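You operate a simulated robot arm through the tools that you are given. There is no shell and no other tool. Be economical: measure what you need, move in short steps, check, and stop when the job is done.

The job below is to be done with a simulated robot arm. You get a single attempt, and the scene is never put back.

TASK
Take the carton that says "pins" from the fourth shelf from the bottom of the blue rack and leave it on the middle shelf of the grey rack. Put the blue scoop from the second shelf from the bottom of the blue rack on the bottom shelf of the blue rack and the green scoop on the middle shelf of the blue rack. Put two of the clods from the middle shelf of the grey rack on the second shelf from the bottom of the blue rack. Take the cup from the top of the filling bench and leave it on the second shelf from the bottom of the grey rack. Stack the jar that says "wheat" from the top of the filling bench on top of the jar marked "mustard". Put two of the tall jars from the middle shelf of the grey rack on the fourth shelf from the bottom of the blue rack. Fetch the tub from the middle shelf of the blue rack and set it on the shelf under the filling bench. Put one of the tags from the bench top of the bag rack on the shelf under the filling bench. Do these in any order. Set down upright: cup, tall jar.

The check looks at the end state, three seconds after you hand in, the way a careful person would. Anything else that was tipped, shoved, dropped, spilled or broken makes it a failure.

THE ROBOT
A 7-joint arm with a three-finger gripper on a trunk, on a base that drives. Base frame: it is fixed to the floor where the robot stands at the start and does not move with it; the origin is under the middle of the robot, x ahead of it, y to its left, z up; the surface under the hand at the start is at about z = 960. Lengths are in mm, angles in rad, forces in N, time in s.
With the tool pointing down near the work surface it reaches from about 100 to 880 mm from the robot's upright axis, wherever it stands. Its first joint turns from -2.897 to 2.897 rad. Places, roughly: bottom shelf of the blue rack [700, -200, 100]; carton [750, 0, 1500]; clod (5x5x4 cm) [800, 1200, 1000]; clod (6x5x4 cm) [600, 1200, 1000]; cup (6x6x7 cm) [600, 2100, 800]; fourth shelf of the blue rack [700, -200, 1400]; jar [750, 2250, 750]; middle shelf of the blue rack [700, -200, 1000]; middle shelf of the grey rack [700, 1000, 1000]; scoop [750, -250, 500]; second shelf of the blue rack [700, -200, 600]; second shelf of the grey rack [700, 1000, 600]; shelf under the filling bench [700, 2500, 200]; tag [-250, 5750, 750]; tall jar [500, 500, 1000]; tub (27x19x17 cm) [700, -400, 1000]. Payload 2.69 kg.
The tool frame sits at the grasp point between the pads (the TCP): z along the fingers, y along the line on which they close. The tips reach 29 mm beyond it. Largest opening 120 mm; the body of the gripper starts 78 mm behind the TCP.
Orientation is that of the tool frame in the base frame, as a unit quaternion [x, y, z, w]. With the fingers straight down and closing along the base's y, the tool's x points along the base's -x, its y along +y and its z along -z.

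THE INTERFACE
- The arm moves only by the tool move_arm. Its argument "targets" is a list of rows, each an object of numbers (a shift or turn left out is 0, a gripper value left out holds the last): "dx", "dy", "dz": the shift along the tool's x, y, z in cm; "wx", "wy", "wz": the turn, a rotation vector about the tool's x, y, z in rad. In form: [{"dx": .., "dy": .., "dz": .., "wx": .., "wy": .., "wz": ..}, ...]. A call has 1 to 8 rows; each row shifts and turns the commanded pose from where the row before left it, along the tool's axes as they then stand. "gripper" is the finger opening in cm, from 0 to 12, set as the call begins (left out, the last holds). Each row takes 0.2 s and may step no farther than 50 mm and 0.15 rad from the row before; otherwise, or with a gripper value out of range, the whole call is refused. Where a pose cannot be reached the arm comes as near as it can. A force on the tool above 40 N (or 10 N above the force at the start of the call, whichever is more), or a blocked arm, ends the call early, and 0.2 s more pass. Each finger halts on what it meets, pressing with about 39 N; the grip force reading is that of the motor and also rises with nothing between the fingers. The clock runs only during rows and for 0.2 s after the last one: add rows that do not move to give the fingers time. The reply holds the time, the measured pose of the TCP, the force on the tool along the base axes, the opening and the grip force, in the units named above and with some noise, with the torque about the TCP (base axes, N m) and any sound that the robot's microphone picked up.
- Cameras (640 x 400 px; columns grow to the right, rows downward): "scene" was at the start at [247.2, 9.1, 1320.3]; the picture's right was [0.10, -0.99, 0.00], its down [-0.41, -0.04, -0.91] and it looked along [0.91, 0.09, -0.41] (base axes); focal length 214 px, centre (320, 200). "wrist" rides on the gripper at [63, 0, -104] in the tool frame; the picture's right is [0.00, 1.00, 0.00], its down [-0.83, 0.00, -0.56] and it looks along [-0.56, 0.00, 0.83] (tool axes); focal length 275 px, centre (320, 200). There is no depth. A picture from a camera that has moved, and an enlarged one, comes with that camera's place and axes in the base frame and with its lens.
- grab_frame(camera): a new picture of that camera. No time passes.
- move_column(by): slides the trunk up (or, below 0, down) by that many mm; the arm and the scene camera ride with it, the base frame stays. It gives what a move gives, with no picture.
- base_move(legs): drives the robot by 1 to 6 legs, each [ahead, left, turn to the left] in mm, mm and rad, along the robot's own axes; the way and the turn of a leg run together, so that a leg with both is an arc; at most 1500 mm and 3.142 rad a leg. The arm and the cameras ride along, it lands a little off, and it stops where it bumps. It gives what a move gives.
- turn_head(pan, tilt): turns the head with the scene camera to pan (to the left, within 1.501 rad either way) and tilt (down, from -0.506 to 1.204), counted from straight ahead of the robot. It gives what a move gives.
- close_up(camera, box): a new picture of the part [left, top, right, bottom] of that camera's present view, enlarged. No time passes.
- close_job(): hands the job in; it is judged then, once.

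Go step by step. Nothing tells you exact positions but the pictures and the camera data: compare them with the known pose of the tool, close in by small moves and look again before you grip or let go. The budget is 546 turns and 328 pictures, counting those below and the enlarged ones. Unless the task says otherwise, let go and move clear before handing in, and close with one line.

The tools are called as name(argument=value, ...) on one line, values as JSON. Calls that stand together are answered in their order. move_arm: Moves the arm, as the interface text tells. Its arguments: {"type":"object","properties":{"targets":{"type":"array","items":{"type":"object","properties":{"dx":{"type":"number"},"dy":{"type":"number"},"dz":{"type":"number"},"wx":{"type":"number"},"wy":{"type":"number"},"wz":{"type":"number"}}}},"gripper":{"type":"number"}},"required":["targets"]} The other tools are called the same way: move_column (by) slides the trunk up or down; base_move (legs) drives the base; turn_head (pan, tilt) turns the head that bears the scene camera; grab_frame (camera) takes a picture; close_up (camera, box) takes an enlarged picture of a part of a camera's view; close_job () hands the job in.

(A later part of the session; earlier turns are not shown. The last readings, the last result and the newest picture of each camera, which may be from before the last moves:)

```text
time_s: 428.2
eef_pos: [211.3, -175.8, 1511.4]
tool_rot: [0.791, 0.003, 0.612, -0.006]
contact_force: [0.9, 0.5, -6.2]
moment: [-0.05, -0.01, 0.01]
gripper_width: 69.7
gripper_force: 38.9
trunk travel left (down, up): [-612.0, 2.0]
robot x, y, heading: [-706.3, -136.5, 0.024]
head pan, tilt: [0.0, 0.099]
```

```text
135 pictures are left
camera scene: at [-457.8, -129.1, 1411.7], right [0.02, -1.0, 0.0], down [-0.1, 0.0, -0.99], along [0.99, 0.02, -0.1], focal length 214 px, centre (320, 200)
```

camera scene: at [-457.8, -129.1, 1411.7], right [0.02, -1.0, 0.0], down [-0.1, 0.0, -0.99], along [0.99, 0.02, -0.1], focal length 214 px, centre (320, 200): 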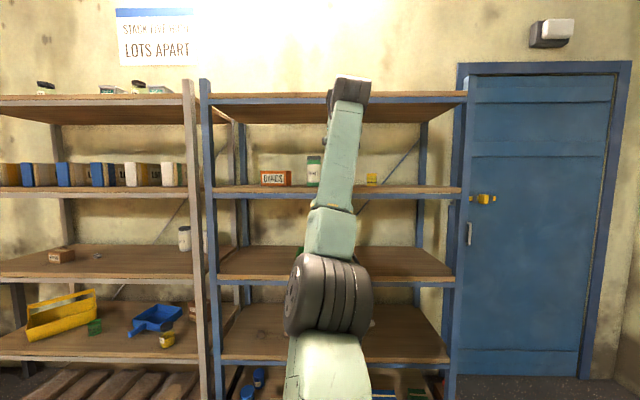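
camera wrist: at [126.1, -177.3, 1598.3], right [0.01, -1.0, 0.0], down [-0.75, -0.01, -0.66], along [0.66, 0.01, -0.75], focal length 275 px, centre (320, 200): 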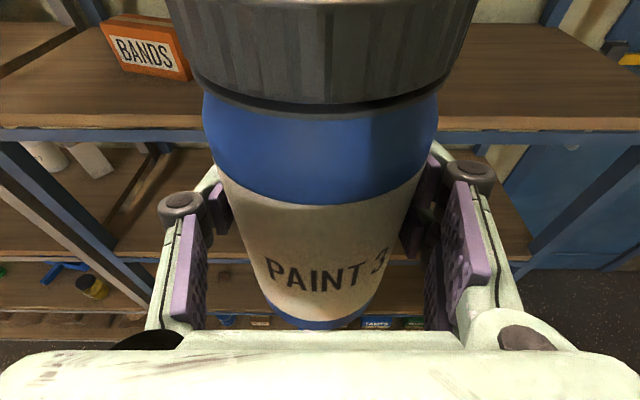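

base_move(legs=[[0, -20, -0.024], [300, 0, 0]])

grab_frame(camera="scene")

```text
time_s: 430.7
eef_pos: [511.5, -222.2, 1510.9]
tool_rot: [0.792, -0.007, 0.611, 0.001]
contact_force: [0.0, 0.3, -6.4]
moment: [-0.01, -0.05, 0.01]
gripper_width: 69.7
gripper_force: 39.1
trunk travel left (down, up): [-612.0, 2.0]
robot x, y, heading: [-406.2, -157.4, -0.001]
head pan, tilt: [0.0, 0.099]
```

```text
134 pictures are left
camera scene: at [-156.2, -156.3, 1411.5], right [0.0, -1.0, 0.0], down [-0.1, 0.0, -0.99], along [0.99, 0.0, -0.1], focal length 214 px, centre (320, 200)
```

scene: 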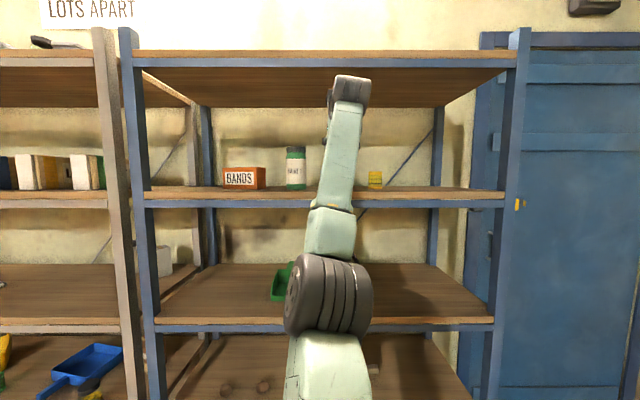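

base_move(legs=[[118, 0, 0]])

move_arm(targets=[{"dx": -2.5, "dz": 0.65}, {"dx": -2.5, "dz": 0.65}, {"dx": -0.9, "dz": 0.23}])

grab_frame(camera="wrist")

```text
time_s: 431.9
eef_pos: [630.2, -223.7, 1509.0]
tool_rot: [0.792, -0.009, 0.61, 0.004]
contact_force: [0.5, -0.2, -6.3]
moment: [0.0, -0.03, -0.03]
gripper_width: 69.8
gripper_force: 38.4
trunk travel left (down, up): [-612.0, 2.0]
robot x, y, heading: [-288.3, -157.1, -0.011]
head pan, tilt: [0.0, 0.099]
```

```text
time_s: 432.7
eef_pos: [630.5, -226.3, 1447.1]
tool_rot: [0.792, -0.009, 0.61, 0.003]
contact_force: [0.3, -0.3, -5.8]
moment: [-0.01, -0.02, 0.01]
gripper_width: 69.7
gripper_force: 38.9
trunk travel left (down, up): [-612.0, 2.0]
robot x, y, heading: [-286.1, -153.1, -0.007]
head pan, tilt: [0.0, 0.099]
```

```text
133 pictures are left
camera wrist: at [545.5, -224.0, 1534.6], right [-0.02, -1.0, 0.0], down [-0.75, 0.01, -0.66], along [0.66, -0.01, -0.75], focal length 275 px, centre (320, 200)
```

wrist: 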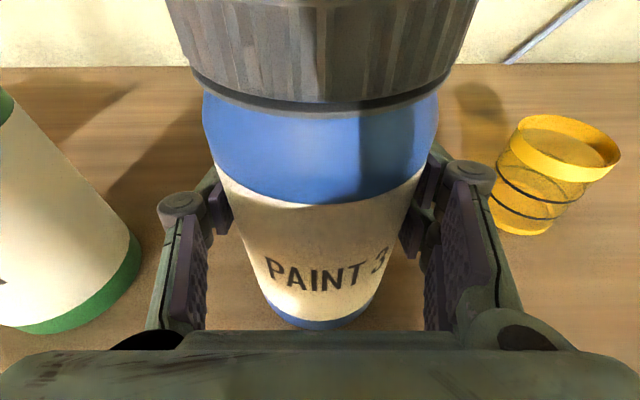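

move_arm(targets=[{"dx": -0.25, "dz": 0.06}, {"dx": -0.2, "dz": 0.05}])

move_arm(targets=[{"dx": -0.15, "dz": 0.04}, {"dx": -0.15, "dz": 0.04}])

```text
time_s: 433.3
eef_pos: [630.3, -224.4, 1443.4]
tool_rot: [0.792, -0.009, 0.611, 0.003]
contact_force: [0.2, 0.2, -6.5]
moment: [-0.01, -0.02, 0.0]
gripper_width: 69.9
gripper_force: 39.0
trunk travel left (down, up): [-612.0, 2.0]
robot x, y, heading: [-287.6, -155.1, -0.002]
head pan, tilt: [0.0, 0.099]
```

```text
time_s: 433.9
eef_pos: [628.3, -222.9, 1444.1]
tool_rot: [0.79, -0.009, 0.613, 0.004]
contact_force: [3.5, 0.2, 3.7]
moment: [-0.25, -0.05, 0.06]
gripper_width: 69.8
gripper_force: 39.2
trunk travel left (down, up): [-612.0, 2.0]
robot x, y, heading: [-288.9, -156.3, -0.004]
head pan, tilt: [0.0, 0.099]
```

Contact. Release and back straight out.

move_arm(targets=[{}, {}, {}, {}], gripper=9.5)

grab_frame(camera="wrist")

base_move(legs=[[-350, 0, 0]])

grab_frame(camera="wrist")

```text
time_s: 434.9
eef_pos: [627.7, -223.1, 1441.0]
tool_rot: [0.792, -0.009, 0.611, 0.004]
contact_force: [-0.5, -0.6, -0.3]
moment: [-0.03, 0.0, 0.03]
gripper_width: 95.2
gripper_force: 0.0
trunk travel left (down, up): [-612.0, 2.0]
robot x, y, heading: [-287.0, -154.9, -0.005]
head pan, tilt: [0.0, 0.099]
```

```text
132 pictures are left
camera wrist: at [542.7, -222.1, 1528.5], right [-0.02, -1.0, 0.0], down [-0.75, 0.01, -0.66], along [0.66, -0.01, -0.75], focal length 275 px, centre (320, 200)
```

wrist: 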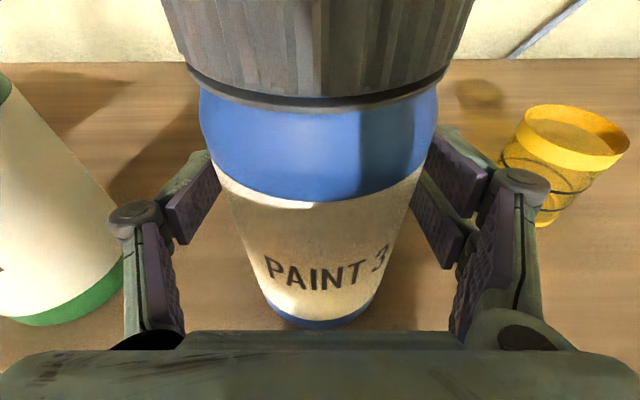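

```text
time_s: 437.2
eef_pos: [276.7, -226.1, 1441.7]
tool_rot: [0.792, -0.012, 0.611, 0.006]
contact_force: [-0.2, -0.1, 0.2]
moment: [0.0, 0.0, -0.03]
gripper_width: 95.1
gripper_force: 0.0
trunk travel left (down, up): [-612.0, 2.0]
robot x, y, heading: [-638.5, -151.9, -0.011]
head pan, tilt: [0.0, 0.099]
```

```text
131 pictures are left
camera wrist: at [192.2, -224.6, 1529.0], right [-0.02, -1.0, 0.0], down [-0.75, 0.02, -0.66], along [0.66, -0.01, -0.75], focal length 275 px, centre (320, 200)
```

wrist: 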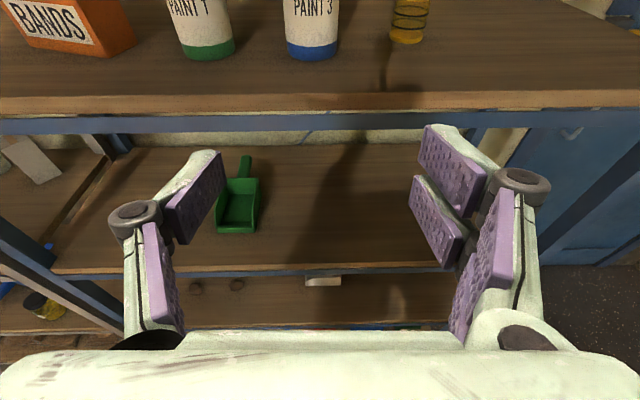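

Both tall jars stand upright on the fourth shelf. Last: the tag on the bag rack's bench top (about (-250,5750)). I'll fold the arm and drive toward it, looking ahead.

move_arm(targets=[{"dx": -4.0, "dz": -2.35}, {"dx": -4.0, "dz": -2.35}, {"dx": -4.0, "dz": -2.35}, {"dx": -4.0, "dz": -2.35}, {"dx": -4.0, "dz": -2.35}, {"dx": -4.0, "dz": -2.35}, {"dx": -4.0, "dz": -2.35}, {"dx": -4.0, "dz": -2.35}])

base_move(legs=[[0, 1400, 0.01], [0, 1200, 0]])

turn_head(pan=1.5, tilt=0.25)

grab_frame(camera="scene")

```text
time_s: 439.0
eef_pos: [16.6, -219.5, 1178.6]
tool_rot: [0.792, -0.011, 0.61, 0.006]
contact_force: [-1.1, -0.1, -0.1]
moment: [-0.02, -0.01, 0.02]
gripper_width: 95.0
gripper_force: 0.1
trunk travel left (down, up): [-612.0, 2.0]
robot x, y, heading: [-636.4, -153.5, -0.012]
head pan, tilt: [0.0, 0.099]
```

```text
time_s: 458.9
eef_pos: [21.9, 2361.0, 1179.2]
tool_rot: [0.792, 0.001, 0.611, -0.005]
contact_force: [0.6, -0.8, 0.2]
moment: [0.03, -0.01, 0.0]
gripper_width: 94.8
gripper_force: 0.0
trunk travel left (down, up): [-612.0, 2.0]
robot x, y, heading: [-633.4, 2410.7, 0.016]
head pan, tilt: [0.0, 0.099]
```

```text
time_s: 460.5
eef_pos: [20.9, 2360.4, 1178.8]
tool_rot: [0.792, 0.002, 0.611, -0.005]
contact_force: [-0.6, -0.7, -0.1]
moment: [-0.01, 0.0, 0.01]
gripper_width: 94.8
gripper_force: 0.0
trunk travel left (down, up): [-612.0, 2.0]
robot x, y, heading: [-634.6, 2406.3, 0.015]
head pan, tilt: [1.499, 0.25]
```

```text
130 pictures are left
camera scene: at [-474.4, 2504.1, 1397.9], right [1.0, -0.05, 0.0], down [-0.01, -0.25, -0.97], along [0.05, 0.97, -0.25], focal length 214 px, centre (320, 200)
```

scene: 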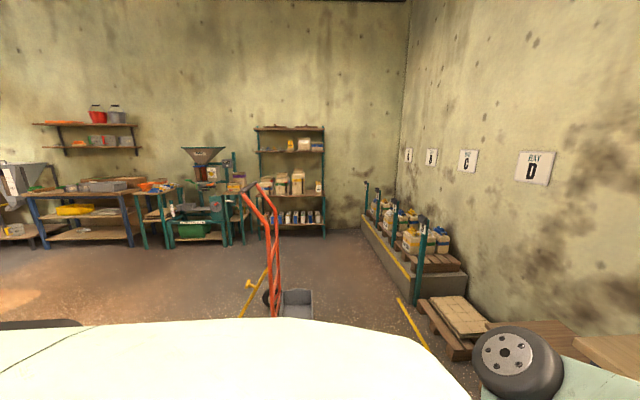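

close_up(camera="scene", box=[240, 110, 340, 250])

close_up(camera="scene", box=[330, 170, 470, 300])

```text
2.86 times, centred on (290, 180) of scene
camera zoom: at [-474.4, 2504.1, 1397.9], right [1.0, -0.05, 0.0], down [-0.01, -0.25, -0.97], along [0.05, 0.97, -0.25], focal length 613 px, centre (406, 257)
```

zoom: 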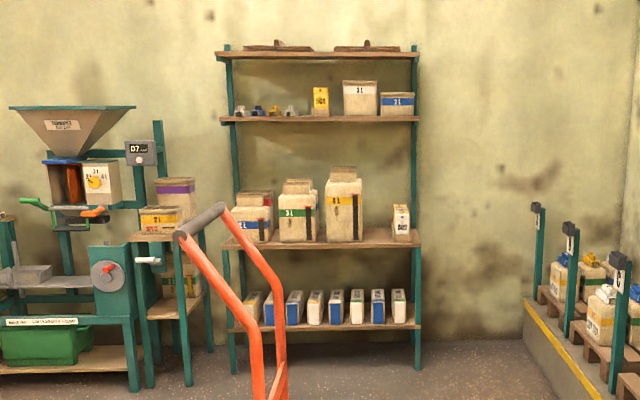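

```text
3.08 times, centred on (400, 235) of scene
camera zoom: at [-474.4, 2504.1, 1397.9], right [1.0, -0.05, 0.0], down [-0.01, -0.25, -0.97], along [0.05, 0.97, -0.25], focal length 660 px, centre (74, 92)
```

zoom: 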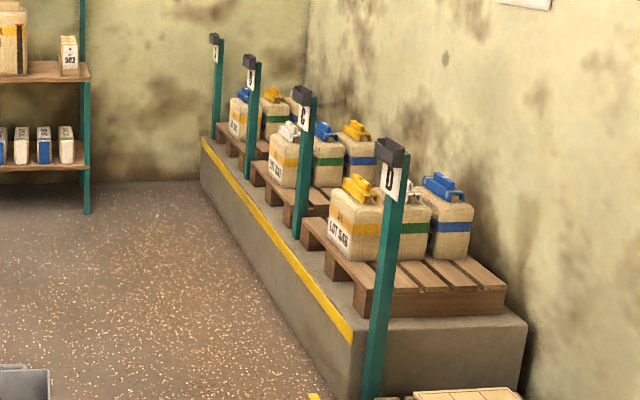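

The bag rack's bench top (right end, x≈-340) carries the items. I'll turn left 90°, sidestep right of the hand truck, and look again.

base_move(legs=[[0, 0, 1.555], [0, -420, 0]])

turn_head(pan=0.0, tilt=0.35)

grab_frame(camera="scene")

```text
time_s: 468.3
eef_pos: [-169.6, 3075.5, 1178.6]
tool_rot: [0.557, 0.562, 0.428, -0.437]
contact_force: [0.2, -0.1, 0.5]
moment: [-0.01, 0.0, 0.03]
gripper_width: 94.7
gripper_force: 0.0
trunk travel left (down, up): [-612.0, 2.0]
robot x, y, heading: [-213.0, 2418.0, 1.597]
head pan, tilt: [1.499, 0.25]
```

```text
time_s: 469.9
eef_pos: [-170.7, 3076.4, 1180.1]
tool_rot: [0.557, 0.562, 0.428, -0.436]
contact_force: [0.0, -0.4, -0.3]
moment: [0.04, 0.04, -0.04]
gripper_width: 94.9
gripper_force: 0.1
trunk travel left (down, up): [-612.0, 2.0]
robot x, y, heading: [-214.9, 2420.3, 1.595]
head pan, tilt: [0.0, 0.351]
```

```text
127 pictures are left
camera scene: at [-219.7, 2668.2, 1388.4], right [1.0, 0.03, 0.0], down [0.01, -0.34, -0.94], along [-0.02, 0.94, -0.34], focal length 214 px, centre (320, 200)
```

scene: 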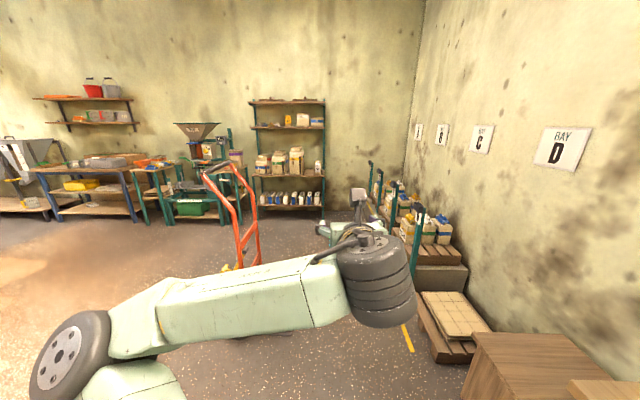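

base_move(legs=[[0, -110, -0.024], [1400, 0, 0], [600, 0, 0]])

grab_frame(camera="scene")

```text
time_s: 481.1
eef_pos: [-63.4, 5095.8, 1178.0]
tool_rot: [0.563, 0.556, 0.432, -0.432]
contact_force: [0.6, -0.2, 0.2]
moment: [0.05, -0.03, -0.02]
gripper_width: 95.1
gripper_force: 0.0
trunk travel left (down, up): [-612.0, 2.0]
robot x, y, heading: [-117.1, 4439.4, 1.579]
head pan, tilt: [0.0, 0.351]
```

```text
126 pictures are left
camera scene: at [-122.6, 4690.0, 1388.3], right [1.0, 0.0, 0.0], down [0.0, -0.34, -0.94], along [0.0, 0.94, -0.34], focal length 214 px, centre (320, 200)
```

scene: 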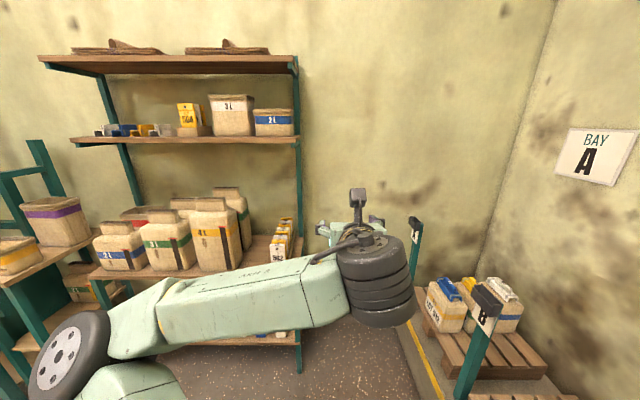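

close_up(camera="scene", box=[240, 200, 320, 280])

grab_frame(camera="wrist")

```text
5.00 times, centred on (280, 240) of scene
camera zoom: at [-122.6, 4690.0, 1388.3], right [1.0, 0.0, 0.0], down [0.0, -0.34, -0.94], along [0.0, 0.94, -0.34], focal length 1072 px, centre (520, 0)
```

zoom: 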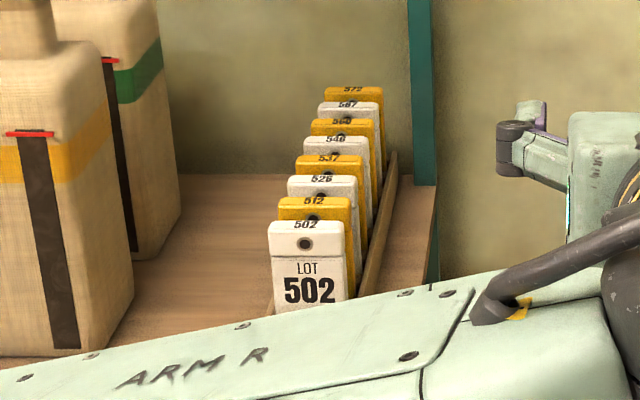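

```text
124 pictures are left
camera wrist: at [-65.0, 5010.7, 1265.8], right [1.0, -0.01, 0.0], down [-0.01, -0.75, -0.66], along [0.0, 0.66, -0.75], focal length 275 px, centre (320, 200)
```

wrist: 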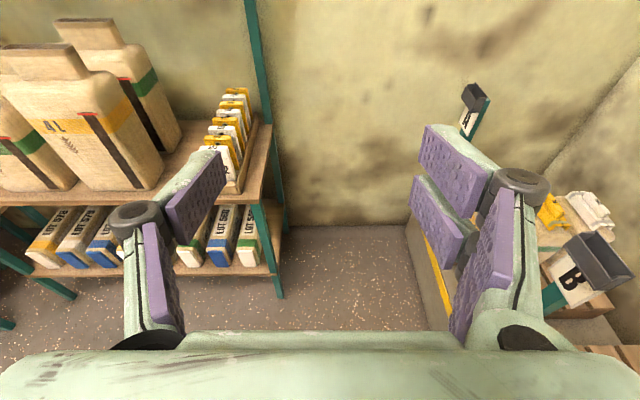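

close_up(camera="wrist", box=[150, 60, 310, 220])

```text
2.50 times, centred on (230, 140) of wrist
camera zoom: at [-65.0, 5010.7, 1265.8], right [1.0, -0.01, 0.0], down [-0.01, -0.75, -0.66], along [0.0, 0.66, -0.75], focal length 688 px, centre (545, 350)
```

zoom: 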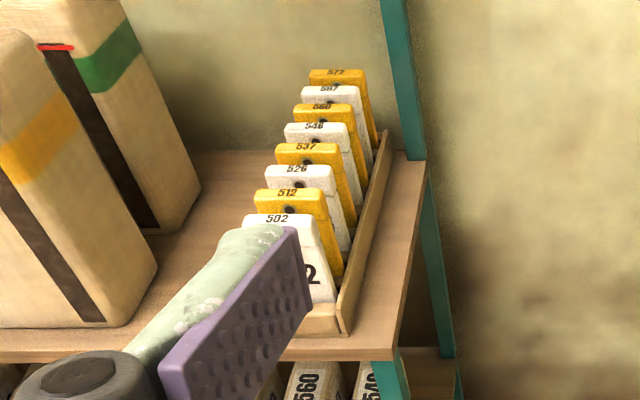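

Tags (LOT 502 etc.) stand in a tray at the right end; front tag's top is ≈(-321,5547,850). I'll lower and move in front of it.

move_column(by=-270)

base_move(legs=[[0, 255, -0.008]])

move_arm(targets=[{"wy": -0.13}, {"wy": -0.13}], gripper=11)

base_move(legs=[[240, 0, 0]])

grab_frame(camera="wrist")

grab_frame(camera="scene")

```text
time_s: 483.8
eef_pos: [-64.8, 5095.2, 909.5]
tool_rot: [0.564, 0.556, 0.433, -0.431]
contact_force: [-0.9, -0.2, -0.2]
moment: [0.0, 0.0, 0.02]
gripper_width: 94.9
gripper_force: 0.0
trunk travel left (down, up): [-342.0, 272.0]
robot x, y, heading: [-121.6, 4440.1, 1.58]
head pan, tilt: [0.0, 0.351]
```

```text
time_s: 486.4
eef_pos: [-310.1, 5096.0, 909.0]
tool_rot: [0.566, 0.554, 0.434, -0.43]
contact_force: [-0.8, 0.1, 0.2]
moment: [0.0, 0.01, -0.01]
gripper_width: 94.8
gripper_force: 0.1
trunk travel left (down, up): [-342.0, 272.0]
robot x, y, heading: [-375.2, 4444.6, 1.562]
head pan, tilt: [0.0, 0.351]
```

```text
time_s: 487.0
eef_pos: [-310.1, 5095.7, 908.2]
tool_rot: [0.618, 0.605, 0.357, -0.353]
contact_force: [-0.6, 1.0, 0.1]
moment: [0.01, 0.01, -0.03]
gripper_width: 110.1
gripper_force: 0.0
trunk travel left (down, up): [-342.0, 272.0]
robot x, y, heading: [-376.6, 4439.6, 1.561]
head pan, tilt: [0.0, 0.351]
```

```text
time_s: 488.8
eef_pos: [-309.7, 5333.6, 908.6]
tool_rot: [0.618, 0.605, 0.357, -0.354]
contact_force: [0.4, -0.3, -0.6]
moment: [0.0, -0.04, 0.0]
gripper_width: 110.2
gripper_force: 0.0
trunk travel left (down, up): [-342.0, 272.0]
robot x, y, heading: [-372.0, 4677.1, 1.57]
head pan, tilt: [0.0, 0.351]
```

```text
122 pictures are left
camera wrist: at [-310.7, 5274.0, 1014.4], right [1.0, -0.02, 0.0], down [-0.01, -0.89, -0.45], along [0.01, 0.45, -0.89], focal length 275 px, centre (320, 200)
```

wrist: 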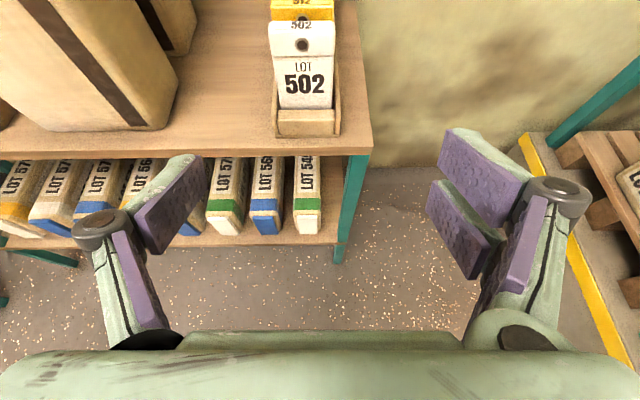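

```text
121 pictures are left
camera scene: at [-371.9, 4928.4, 1118.4], right [1.0, -0.01, 0.0], down [0.0, -0.34, -0.94], along [0.01, 0.94, -0.34], focal length 214 px, centre (320, 200)
```

scene: 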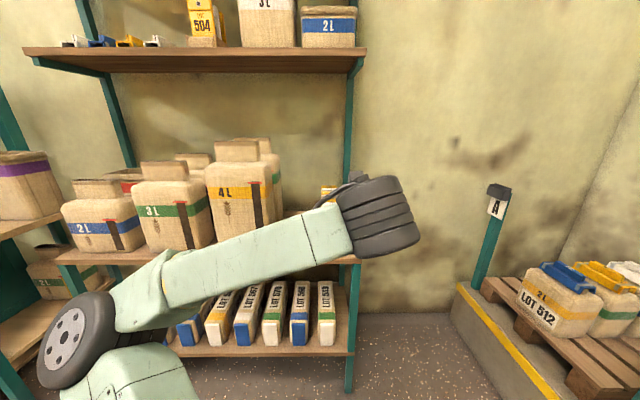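

move_arm(targets=[{"dx": 0.3, "dy": -0.35, "dz": 4.3}, {"dx": 0.3, "dy": -0.35, "dz": 4.3}, {"dx": 0.4, "dy": -0.35, "dz": 4.3}, {"dx": 0.6, "dy": -0.35, "dz": 4.3}])

grab_frame(camera="wrist")

```text
time_s: 489.8
eef_pos: [-320.7, 5492.3, 835.2]
tool_rot: [0.618, 0.604, 0.358, -0.354]
contact_force: [0.0, -0.9, 0.7]
moment: [-0.03, -0.02, 0.01]
gripper_width: 109.8
gripper_force: 0.1
trunk travel left (down, up): [-342.0, 272.0]
robot x, y, heading: [-373.6, 4679.4, 1.57]
head pan, tilt: [0.0, 0.351]
```

```text
120 pictures are left
camera wrist: at [-322.5, 5431.8, 940.5], right [1.0, -0.02, 0.0], down [-0.01, -0.89, -0.45], along [0.01, 0.45, -0.89], focal length 275 px, centre (320, 200)
```

wrist: 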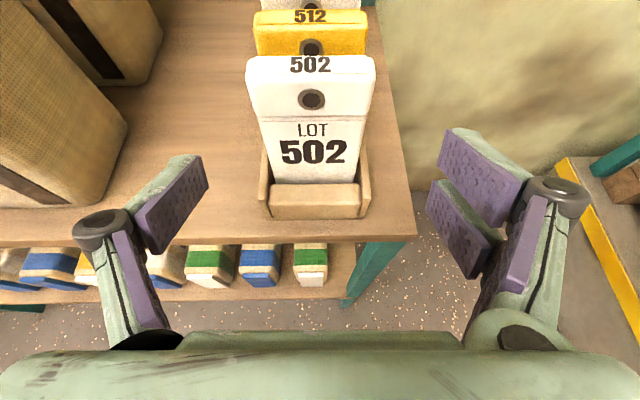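

move_arm(targets=[{"dx": 0.7, "dy": -0.3, "dz": 2.2}, {"dx": 0.7, "dy": -0.2, "dz": 2.2}])

grab_frame(camera="wrist")

```text
time_s: 490.4
eef_pos: [-325.5, 5537.0, 828.2]
tool_rot: [0.618, 0.604, 0.358, -0.355]
contact_force: [0.4, -0.5, -0.3]
moment: [0.01, 0.0, 0.01]
gripper_width: 110.0
gripper_force: 0.0
trunk travel left (down, up): [-342.0, 272.0]
robot x, y, heading: [-375.0, 4682.8, 1.572]
head pan, tilt: [0.0, 0.351]
```

```text
119 pictures are left
camera wrist: at [-326.3, 5477.6, 934.1], right [1.0, -0.02, 0.0], down [-0.01, -0.89, -0.45], along [0.0, 0.45, -0.89], focal length 275 px, centre (320, 200)
```

wrist: 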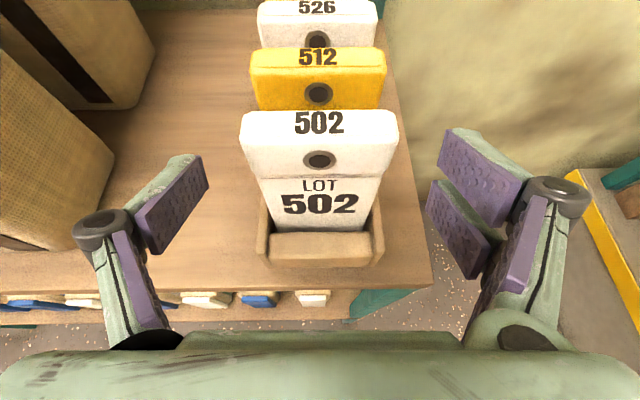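

move_arm(targets=[{"dx": 0.3, "dz": 2.1}, {}])

move_arm(targets=[{}, {}, {}, {}], gripper=4)

grab_frame(camera="wrist")

```text
time_s: 491.0
eef_pos: [-323.8, 5557.0, 821.5]
tool_rot: [0.618, 0.604, 0.358, -0.354]
contact_force: [0.6, -0.6, 0.0]
moment: [-0.03, -0.02, 0.01]
gripper_width: 110.1
gripper_force: 0.0
trunk travel left (down, up): [-342.0, 272.0]
robot x, y, heading: [-373.2, 4681.4, 1.567]
head pan, tilt: [0.0, 0.351]
```

```text
time_s: 492.0
eef_pos: [-325.1, 5555.9, 821.3]
tool_rot: [0.617, 0.605, 0.357, -0.354]
contact_force: [0.2, -0.5, 0.2]
moment: [0.0, -0.03, -0.02]
gripper_width: 69.0
gripper_force: 29.2
trunk travel left (down, up): [-342.0, 272.0]
robot x, y, heading: [-370.6, 4674.1, 1.566]
head pan, tilt: [0.0, 0.351]
```

```text
118 pictures are left
camera wrist: at [-325.3, 5497.1, 927.1], right [1.0, -0.02, 0.0], down [-0.01, -0.89, -0.45], along [0.01, 0.45, -0.89], focal length 275 px, centre (320, 200)
```

wrist: 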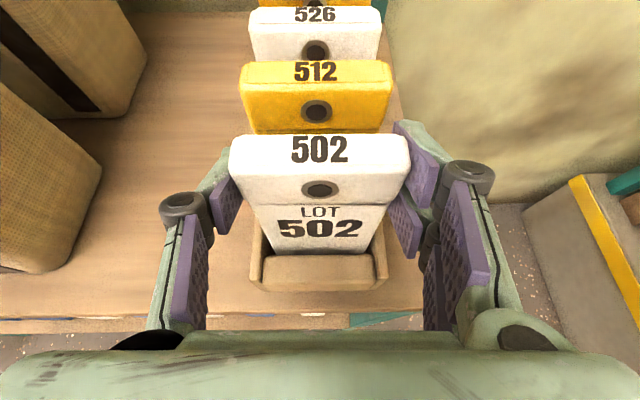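

Tag 502 gripped. Lift gently and check the next tag stays put.

move_arm(targets=[{"dx": 0.9, "dz": -0.5}, {"dx": 1.7, "dz": -1}, {"dx": 1.7, "dz": -1}])

grab_frame(camera="wrist")

```text
time_s: 492.8
eef_pos: [-323.8, 5556.2, 869.2]
tool_rot: [0.617, 0.605, 0.357, -0.354]
contact_force: [-0.1, 0.7, -0.3]
moment: [0.0, -0.04, 0.0]
gripper_width: 68.9
gripper_force: 38.7
trunk travel left (down, up): [-342.0, 272.0]
robot x, y, heading: [-369.2, 4676.3, 1.564]
head pan, tilt: [0.0, 0.351]
```

```text
117 pictures are left
camera wrist: at [-324.8, 5496.3, 975.6], right [1.0, -0.02, 0.0], down [-0.01, -0.89, -0.45], along [0.01, 0.45, -0.89], focal length 275 px, centre (320, 200)
```

wrist: 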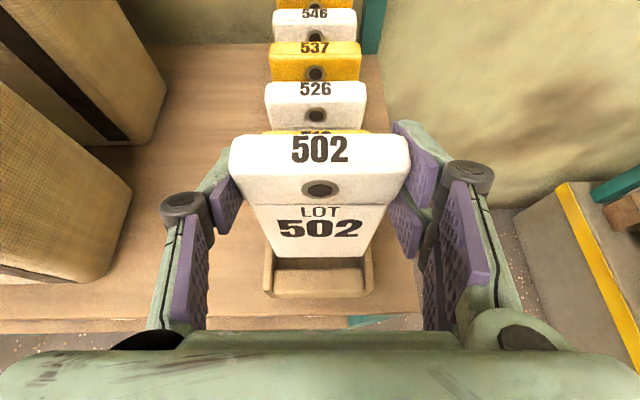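

move_arm(targets=[{"dx": 3, "dz": -1.7}, {"dx": 3, "dz": -1.7}])

base_move(legs=[[-300, 0, 0]])

grab_frame(camera="wrist")

```text
time_s: 493.4
eef_pos: [-322.2, 5555.3, 939.5]
tool_rot: [0.617, 0.605, 0.357, -0.355]
contact_force: [0.3, 0.1, -0.2]
moment: [0.0, 0.0, 0.01]
gripper_width: 68.7
gripper_force: 39.0
trunk travel left (down, up): [-342.0, 272.0]
robot x, y, heading: [-372.1, 4684.7, 1.567]
head pan, tilt: [0.0, 0.351]
```

```text
time_s: 495.3
eef_pos: [-327.7, 5275.5, 940.0]
tool_rot: [0.615, 0.607, 0.356, -0.355]
contact_force: [0.0, 0.8, -0.5]
moment: [0.02, -0.03, -0.01]
gripper_width: 68.5
gripper_force: 39.0
trunk travel left (down, up): [-342.0, 272.0]
robot x, y, heading: [-374.2, 4400.9, 1.568]
head pan, tilt: [0.0, 0.351]
stopped in leg 1: the robot was blocked; the commanded pose is now the measured one
```

```text
116 pictures are left
camera wrist: at [-328.4, 5215.6, 1044.4], right [1.0, -0.01, 0.0], down [-0.01, -0.89, -0.45], along [0.0, 0.45, -0.89], focal length 275 px, centre (320, 200)
```

wrist: 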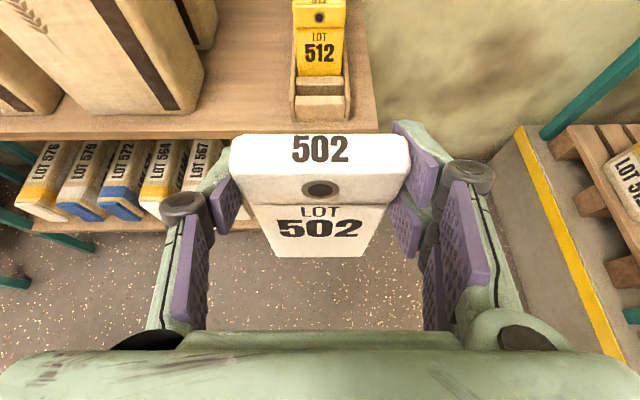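

The base bumped something behind it (probably the hand truck). I'll step forward a little, sidestep right, and check.

base_move(legs=[[50, 0, 0], [0, -300, 0]])

turn_head(pan=1.5, tilt=0.5)

grab_frame(camera="scene")

```text
time_s: 498.7
eef_pos: [-31.7, 5325.9, 939.5]
tool_rot: [0.615, 0.607, 0.356, -0.356]
contact_force: [0.2, 0.0, 1.0]
moment: [0.0, 0.0, 0.0]
gripper_width: 68.6
gripper_force: 38.8
trunk travel left (down, up): [-342.0, 272.0]
robot x, y, heading: [-76.7, 4453.1, 1.578]
head pan, tilt: [0.0, 0.351]
```

```text
time_s: 500.3
eef_pos: [-32.9, 5326.6, 939.7]
tool_rot: [0.615, 0.607, 0.356, -0.355]
contact_force: [-0.4, -0.1, 0.7]
moment: [0.02, 0.01, 0.01]
gripper_width: 68.7
gripper_force: 39.1
trunk travel left (down, up): [-342.0, 272.0]
robot x, y, heading: [-73.0, 4450.0, 1.571]
head pan, tilt: [1.499, 0.499]
```

```text
115 pictures are left
camera scene: at [-167.9, 4612.5, 1104.8], right [0.07, 1.0, 0.0], down [0.48, -0.03, -0.88], along [-0.88, 0.06, -0.48], focal length 214 px, centre (320, 200)
```

scene: 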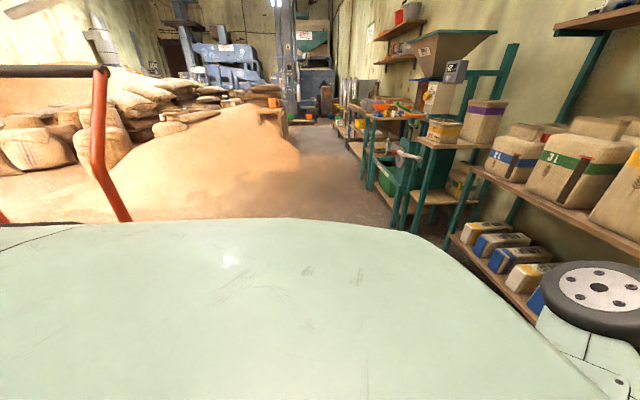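

The hand truck still stands. Reverse along the aisle, sidestep left, and turn back to face the bench.

base_move(legs=[[-1000, 0, 0], [-950, 0, 0], [0, 550, 0], [0, 0, -1.571]])

turn_head(pan=0.8, tilt=0.3)

grab_frame(camera="scene")

turn_head(pan=-0.1, tilt=0.5)

grab_frame(camera="scene")

```text
time_s: 518.3
eef_pos: [259.8, 2503.6, 939.1]
tool_rot: [0.864, 0.008, 0.503, -0.008]
contact_force: [-0.3, -0.7, 0.2]
moment: [0.02, 0.0, 0.0]
gripper_width: 68.6
gripper_force: 39.1
trunk travel left (down, up): [-342.0, 272.0]
robot x, y, heading: [-617.7, 2520.3, 0.031]
head pan, tilt: [1.499, 0.499]
```

```text
time_s: 519.4
eef_pos: [260.8, 2502.5, 938.4]
tool_rot: [0.865, 0.008, 0.502, -0.007]
contact_force: [0.0, 0.8, -0.8]
moment: [-0.01, -0.02, 0.01]
gripper_width: 68.6
gripper_force: 39.1
trunk travel left (down, up): [-342.0, 272.0]
robot x, y, heading: [-619.0, 2523.6, 0.031]
head pan, tilt: [0.799, 0.3]
```

```text
114 pictures are left
camera scene: at [-398.5, 2594.5, 1123.1], right [0.74, -0.67, 0.0], down [-0.2, -0.22, -0.96], along [0.64, 0.71, -0.3], focal length 214 px, centre (320, 200)
```

scene: 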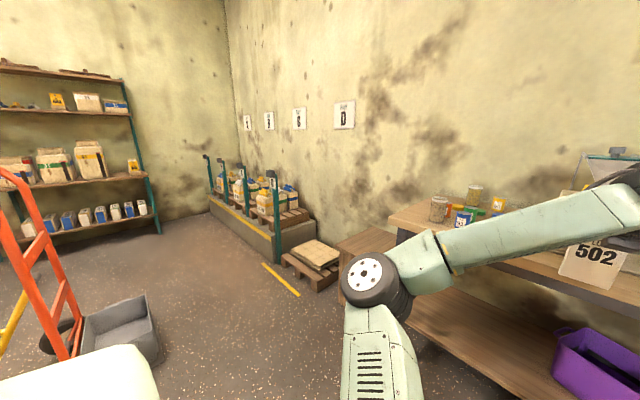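

```text
time_s: 520.6
eef_pos: [260.0, 2504.3, 939.3]
tool_rot: [0.864, 0.008, 0.503, -0.008]
contact_force: [-0.4, 0.2, -1.2]
moment: [0.03, 0.02, 0.05]
gripper_width: 68.7
gripper_force: 38.9
trunk travel left (down, up): [-342.0, 272.0]
robot x, y, heading: [-618.8, 2517.7, 0.03]
head pan, tilt: [-0.099, 0.499]
```

```text
113 pictures are left
camera scene: at [-370.5, 2519.4, 1104.8], right [-0.07, -1.0, 0.0], down [-0.48, 0.03, -0.88], along [0.88, -0.06, -0.48], focal length 214 px, centre (320, 200)
```

scene: 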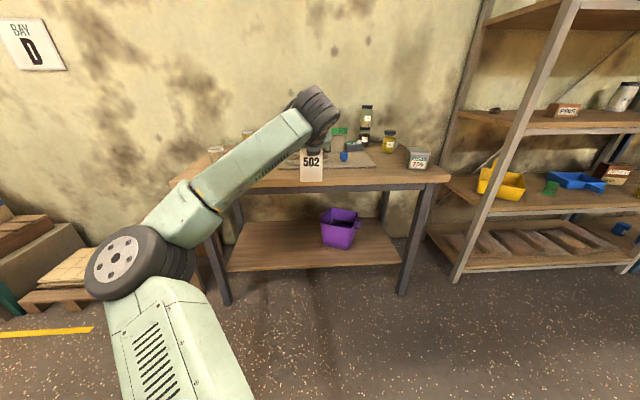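

Facing the bench again with the tag. I'll rotate the hand so the tag lies nearly flat, shift left of the tub, and lower in front of the shelf.

base_move(legs=[[-40, 190, -0.03]])

move_arm(targets=[{"wy": -0.14, "dx": -2}, {"wy": -0.14, "dx": -2}, {"wy": -0.14, "dx": -2}, {"wy": -0.14}, {"wy": -0.14}, {"wy": -0.14}, {"wy": -0.14}, {"wy": -0.14}])

move_arm(targets=[{"wy": -0.13, "dx": -3}, {"dx": -4}, {"dx": -4}, {"dx": -4}])

grab_frame(camera="scene")

grab_frame(camera="wrist")

```text
time_s: 522.6
eef_pos: [217.7, 2660.1, 937.3]
tool_rot: [0.864, -0.005, 0.503, 0.0]
contact_force: [0.6, -0.7, -0.2]
moment: [-0.04, 0.02, 0.02]
gripper_width: 68.6
gripper_force: 39.3
trunk travel left (down, up): [-342.0, 272.0]
robot x, y, heading: [-657.8, 2702.9, 0.0]
head pan, tilt: [-0.099, 0.499]
```

```text
time_s: 524.5
eef_pos: [184.2, 2660.8, 870.1]
tool_rot: [1.0, -0.004, -0.028, -0.001]
contact_force: [0.8, 1.0, -1.8]
moment: [-0.05, 0.08, 0.02]
gripper_width: 68.8
gripper_force: 38.9
out of reach, approached as far as the arm can: row 8
trunk travel left (down, up): [-342.0, 272.0]
robot x, y, heading: [-658.4, 2704.3, 0.002]
head pan, tilt: [-0.099, 0.499]
```

```text
time_s: 525.5
eef_pos: [36.7, 2680.3, 861.5]
tool_rot: [0.994, 0.005, -0.103, 0.024]
contact_force: [0.0, -0.4, -0.9]
moment: [0.01, -0.01, 0.0]
gripper_width: 68.9
gripper_force: 39.4
out of reach, approached as far as the arm can: row 1
trunk travel left (down, up): [-342.0, 272.0]
robot x, y, heading: [-661.5, 2705.7, -0.003]
head pan, tilt: [-0.099, 0.499]
```

```text
112 pictures are left
camera scene: at [-412.9, 2695.4, 1104.8], right [-0.1, -1.0, 0.0], down [-0.48, 0.05, -0.88], along [0.87, -0.09, -0.48], focal length 214 px, centre (320, 200)
```

scene: 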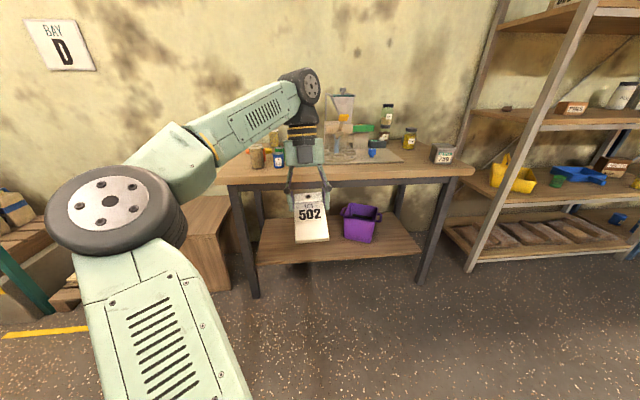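

```text
111 pictures are left
camera wrist: at [119.9, 2684.7, 950.1], right [0.02, -1.0, 0.05], down [-0.7, 0.02, 0.71], along [-0.71, -0.05, -0.7], focal length 275 px, centre (320, 200)
```

wrist: 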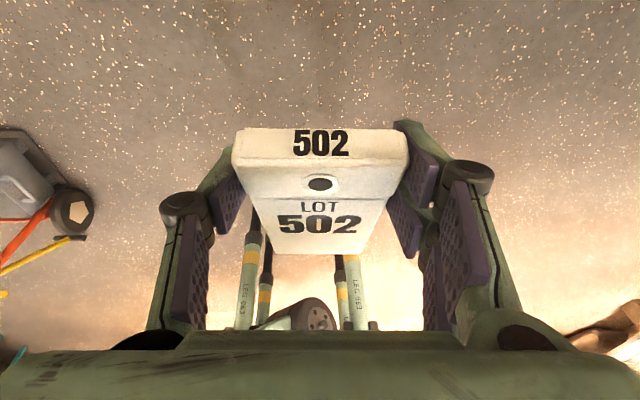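

move_column(by=-190)

move_arm(targets=[{"dx": 0.9, "dz": 4.7}, {"dx": 0.9, "dz": 4.7}, {"dx": 0.9, "dz": 4.7}, {"dx": 0.9, "dz": 4.7}, {"dx": 0.9, "dz": 4.7}, {"dx": 0.9, "dz": 4.7}, {"dx": 0.9, "dz": 4.7}])

grab_frame(camera="scene")

```text
time_s: 527.5
eef_pos: [38.1, 2679.6, 670.5]
tool_rot: [0.994, 0.004, -0.104, 0.024]
contact_force: [-0.4, 0.5, 0.0]
moment: [-0.03, -0.04, -0.05]
gripper_width: 68.6
gripper_force: 39.1
trunk travel left (down, up): [-152.0, 462.0]
robot x, y, heading: [-659.0, 2702.6, 0.004]
head pan, tilt: [-0.099, 0.499]
```

```text
time_s: 529.1
eef_pos: [34.9, 2663.7, 339.1]
tool_rot: [0.995, 0.005, -0.101, 0.025]
contact_force: [-1.1, -0.3, 0.1]
moment: [-0.04, -0.02, 0.01]
gripper_width: 68.5
gripper_force: 38.3
trunk travel left (down, up): [-152.0, 462.0]
robot x, y, heading: [-658.2, 2705.8, -0.004]
head pan, tilt: [-0.099, 0.499]
```

```text
110 pictures are left
camera scene: at [-413.1, 2695.5, 914.9], right [-0.1, -1.0, 0.0], down [-0.48, 0.05, -0.88], along [0.87, -0.09, -0.48], focal length 214 px, centre (320, 200)
```

scene: 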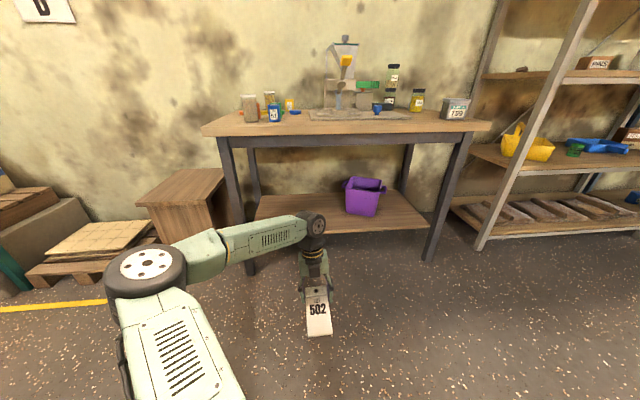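

base_move(legs=[[420, -10, 0]])

grab_frame(camera="scene")

grab_frame(camera="wrist")

```text
time_s: 531.6
eef_pos: [433.0, 2644.5, 340.3]
tool_rot: [0.994, -0.002, -0.103, 0.024]
contact_force: [-0.3, 0.2, -0.8]
moment: [0.01, -0.03, -0.03]
gripper_width: 68.7
gripper_force: 38.9
trunk travel left (down, up): [-152.0, 462.0]
robot x, y, heading: [-261.2, 2694.1, -0.011]
head pan, tilt: [-0.099, 0.499]
```

```text
109 pictures are left
camera scene: at [-13.7, 2680.9, 914.8], right [-0.11, -0.99, 0.0], down [-0.48, 0.05, -0.88], along [0.87, -0.1, -0.48], focal length 214 px, centre (320, 200)
```

scene: 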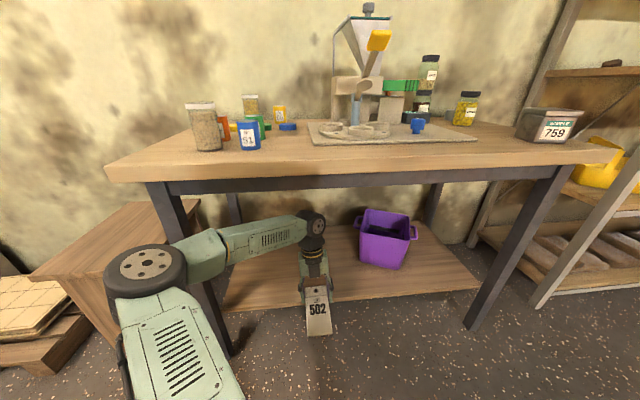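

```text
108 pictures are left
camera wrist: at [515.8, 2648.4, 428.4], right [0.01, -1.0, 0.05], down [-0.7, 0.03, 0.71], along [-0.71, -0.04, -0.7], focal length 275 px, centre (320, 200)
```

wrist: 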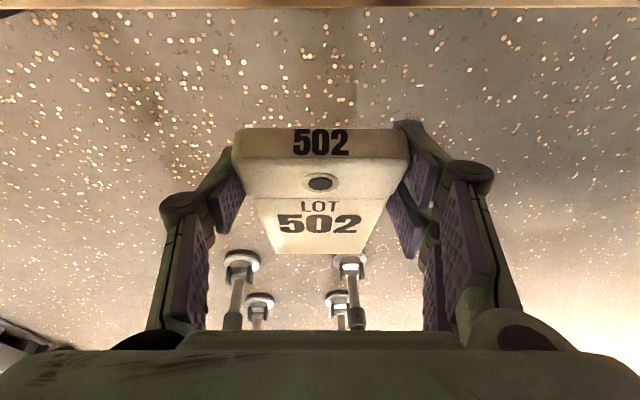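

move_arm(targets=[{"dx": 4.4, "dz": -0.93}, {"dx": 4.4, "dz": -0.93}, {"dx": 4.4, "dz": -0.93}, {"dx": 4.4, "dz": -0.93}])

grab_frame(camera="scene")

grab_frame(camera="wrist")

```text
time_s: 532.6
eef_pos: [614.1, 2647.5, 342.0]
tool_rot: [0.994, -0.003, -0.103, 0.023]
contact_force: [0.7, 0.1, 0.0]
moment: [-0.04, 0.0, -0.05]
gripper_width: 68.8
gripper_force: 38.8
trunk travel left (down, up): [-152.0, 462.0]
robot x, y, heading: [-254.3, 2691.2, -0.011]
head pan, tilt: [-0.099, 0.499]
```

```text
107 pictures are left
camera scene: at [-13.8, 2681.0, 914.8], right [-0.11, -0.99, 0.0], down [-0.48, 0.05, -0.88], along [0.87, -0.1, -0.48], focal length 214 px, centre (320, 200)
```

scene: 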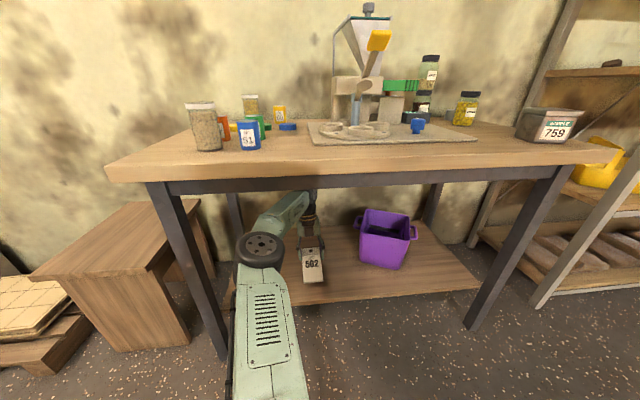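

```text
106 pictures are left
camera wrist: at [696.7, 2651.4, 430.4], right [0.0, -1.0, 0.05], down [-0.7, 0.03, 0.71], along [-0.71, -0.04, -0.7], focal length 275 px, centre (320, 200)
```

wrist: 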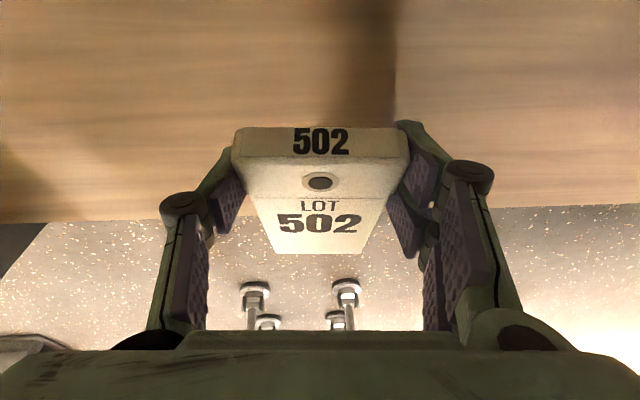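

move_arm(targets=[{"dx": 2.9, "dz": -0.6}, {"dx": 0.6, "dz": 2.9}, {"dx": 0.6, "dz": 2.9}])

grab_frame(camera="wrist")

close_up(camera="scene", box=[230, 180, 430, 310])

```text
time_s: 533.4
eef_pos: [636.4, 2643.6, 286.2]
tool_rot: [0.995, -0.002, -0.102, 0.024]
contact_force: [0.3, -0.4, 10.6]
moment: [0.4, 1.18, -0.01]
gripper_width: 68.8
gripper_force: 39.2
out of reach, approached as far as the arm can: row 3
trunk travel left (down, up): [-152.0, 462.0]
robot x, y, heading: [-256.7, 2691.7, -0.009]
head pan, tilt: [-0.099, 0.499]
```

```text
105 pictures are left
camera wrist: at [719.6, 2647.1, 373.9], right [0.01, -1.0, 0.05], down [-0.7, 0.03, 0.71], along [-0.71, -0.04, -0.7], focal length 275 px, centre (320, 200)
```

wrist: 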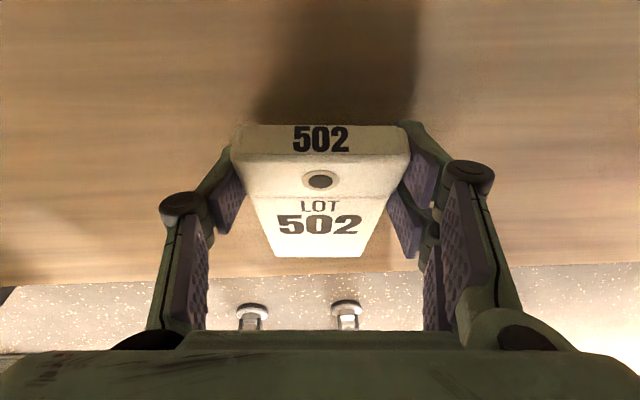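

```text
3.08 times, centred on (330, 245) of scene
camera zoom: at [-14.4, 2680.9, 915.4], right [-0.11, -0.99, 0.0], down [-0.47, 0.05, -0.88], along [0.87, -0.1, -0.48], focal length 660 px, centre (289, 62)
```

zoom: 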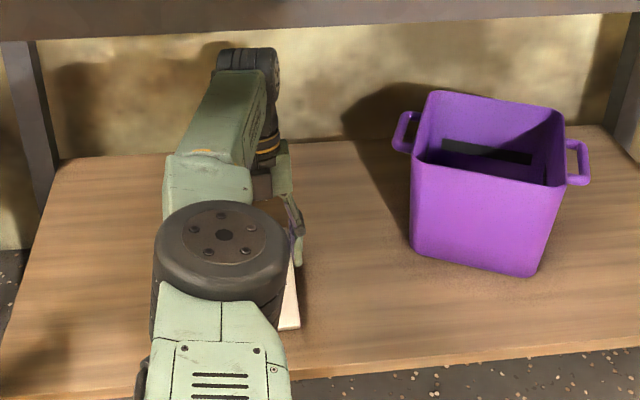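

The tag's near end touches at about a 25° incline. I'll rise slightly, bring the base 50 mm closer for reach, and rotate the tag flatter before setting it down.

move_arm(targets=[{"dx": -0.3, "dz": -2}])

base_move(legs=[[60, 0, 0]])

move_arm(targets=[{"wy": -0.14}, {"wy": -0.14}, {"wy": -0.1}, {}])

grab_frame(camera="wrist")

```text
time_s: 533.8
eef_pos: [637.6, 2642.5, 302.6]
tool_rot: [0.994, -0.002, -0.103, 0.024]
contact_force: [0.3, -0.3, -0.5]
moment: [-0.01, -0.02, 0.04]
gripper_width: 68.8
gripper_force: 38.8
trunk travel left (down, up): [-152.0, 462.0]
robot x, y, heading: [-265.0, 2690.3, -0.01]
head pan, tilt: [-0.099, 0.499]
```

```text
time_s: 534.8
eef_pos: [697.4, 2642.3, 302.4]
tool_rot: [0.994, -0.002, -0.103, 0.024]
contact_force: [-0.6, 0.5, -0.1]
moment: [0.0, -0.04, -0.02]
gripper_width: 68.8
gripper_force: 39.4
trunk travel left (down, up): [-152.0, 462.0]
robot x, y, heading: [-199.1, 2689.8, -0.013]
head pan, tilt: [-0.099, 0.499]
```

```text
time_s: 535.8
eef_pos: [612.7, 2648.0, 317.6]
tool_rot: [0.957, -0.006, -0.289, 0.023]
contact_force: [0.0, 0.2, -0.1]
moment: [0.01, -0.02, 0.03]
gripper_width: 68.8
gripper_force: 38.6
out of reach, approached as far as the arm can: row 1, 2, 3
trunk travel left (down, up): [-152.0, 462.0]
robot x, y, heading: [-203.4, 2690.4, -0.009]
head pan, tilt: [-0.099, 0.499]
```

```text
103 pictures are left
camera wrist: at [722.0, 2650.7, 368.5], right [0.01, -1.0, 0.05], down [-0.38, 0.04, 0.92], along [-0.92, -0.02, -0.38], focal length 275 px, centre (320, 200)
```

wrist: 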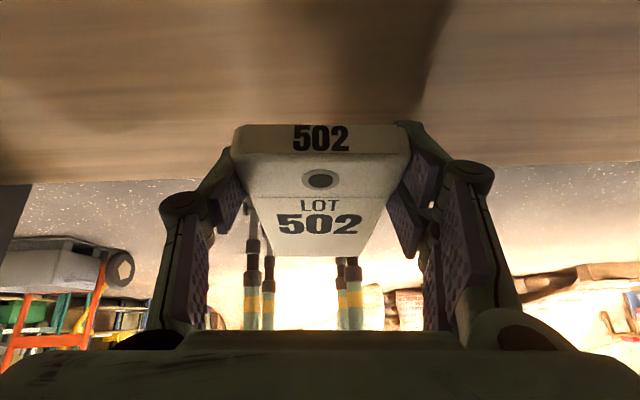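

move_arm(targets=[{"dx": 1.9, "dz": 1.4}, {"dx": 1.9, "dz": 1.4}, {}])

grab_frame(camera="wrist")

```text
time_s: 536.6
eef_pos: [611.5, 2646.8, 277.2]
tool_rot: [0.957, -0.005, -0.289, 0.024]
contact_force: [-0.6, -0.2, -0.2]
moment: [0.02, -0.02, 0.02]
gripper_width: 68.6
gripper_force: 38.5
out of reach, approached as far as the arm can: row 1, 2
trunk travel left (down, up): [-152.0, 462.0]
robot x, y, heading: [-203.1, 2689.5, -0.008]
head pan, tilt: [-0.099, 0.499]
```

```text
102 pictures are left
camera wrist: at [720.9, 2648.7, 329.2], right [0.01, -1.0, 0.05], down [-0.39, 0.04, 0.92], along [-0.92, -0.02, -0.38], focal length 275 px, centre (320, 200)
```

wrist: 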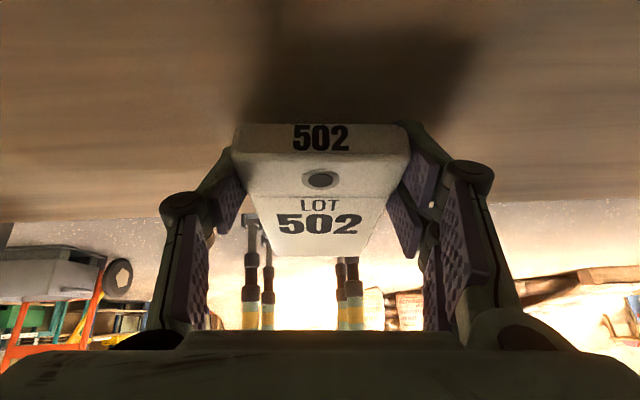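

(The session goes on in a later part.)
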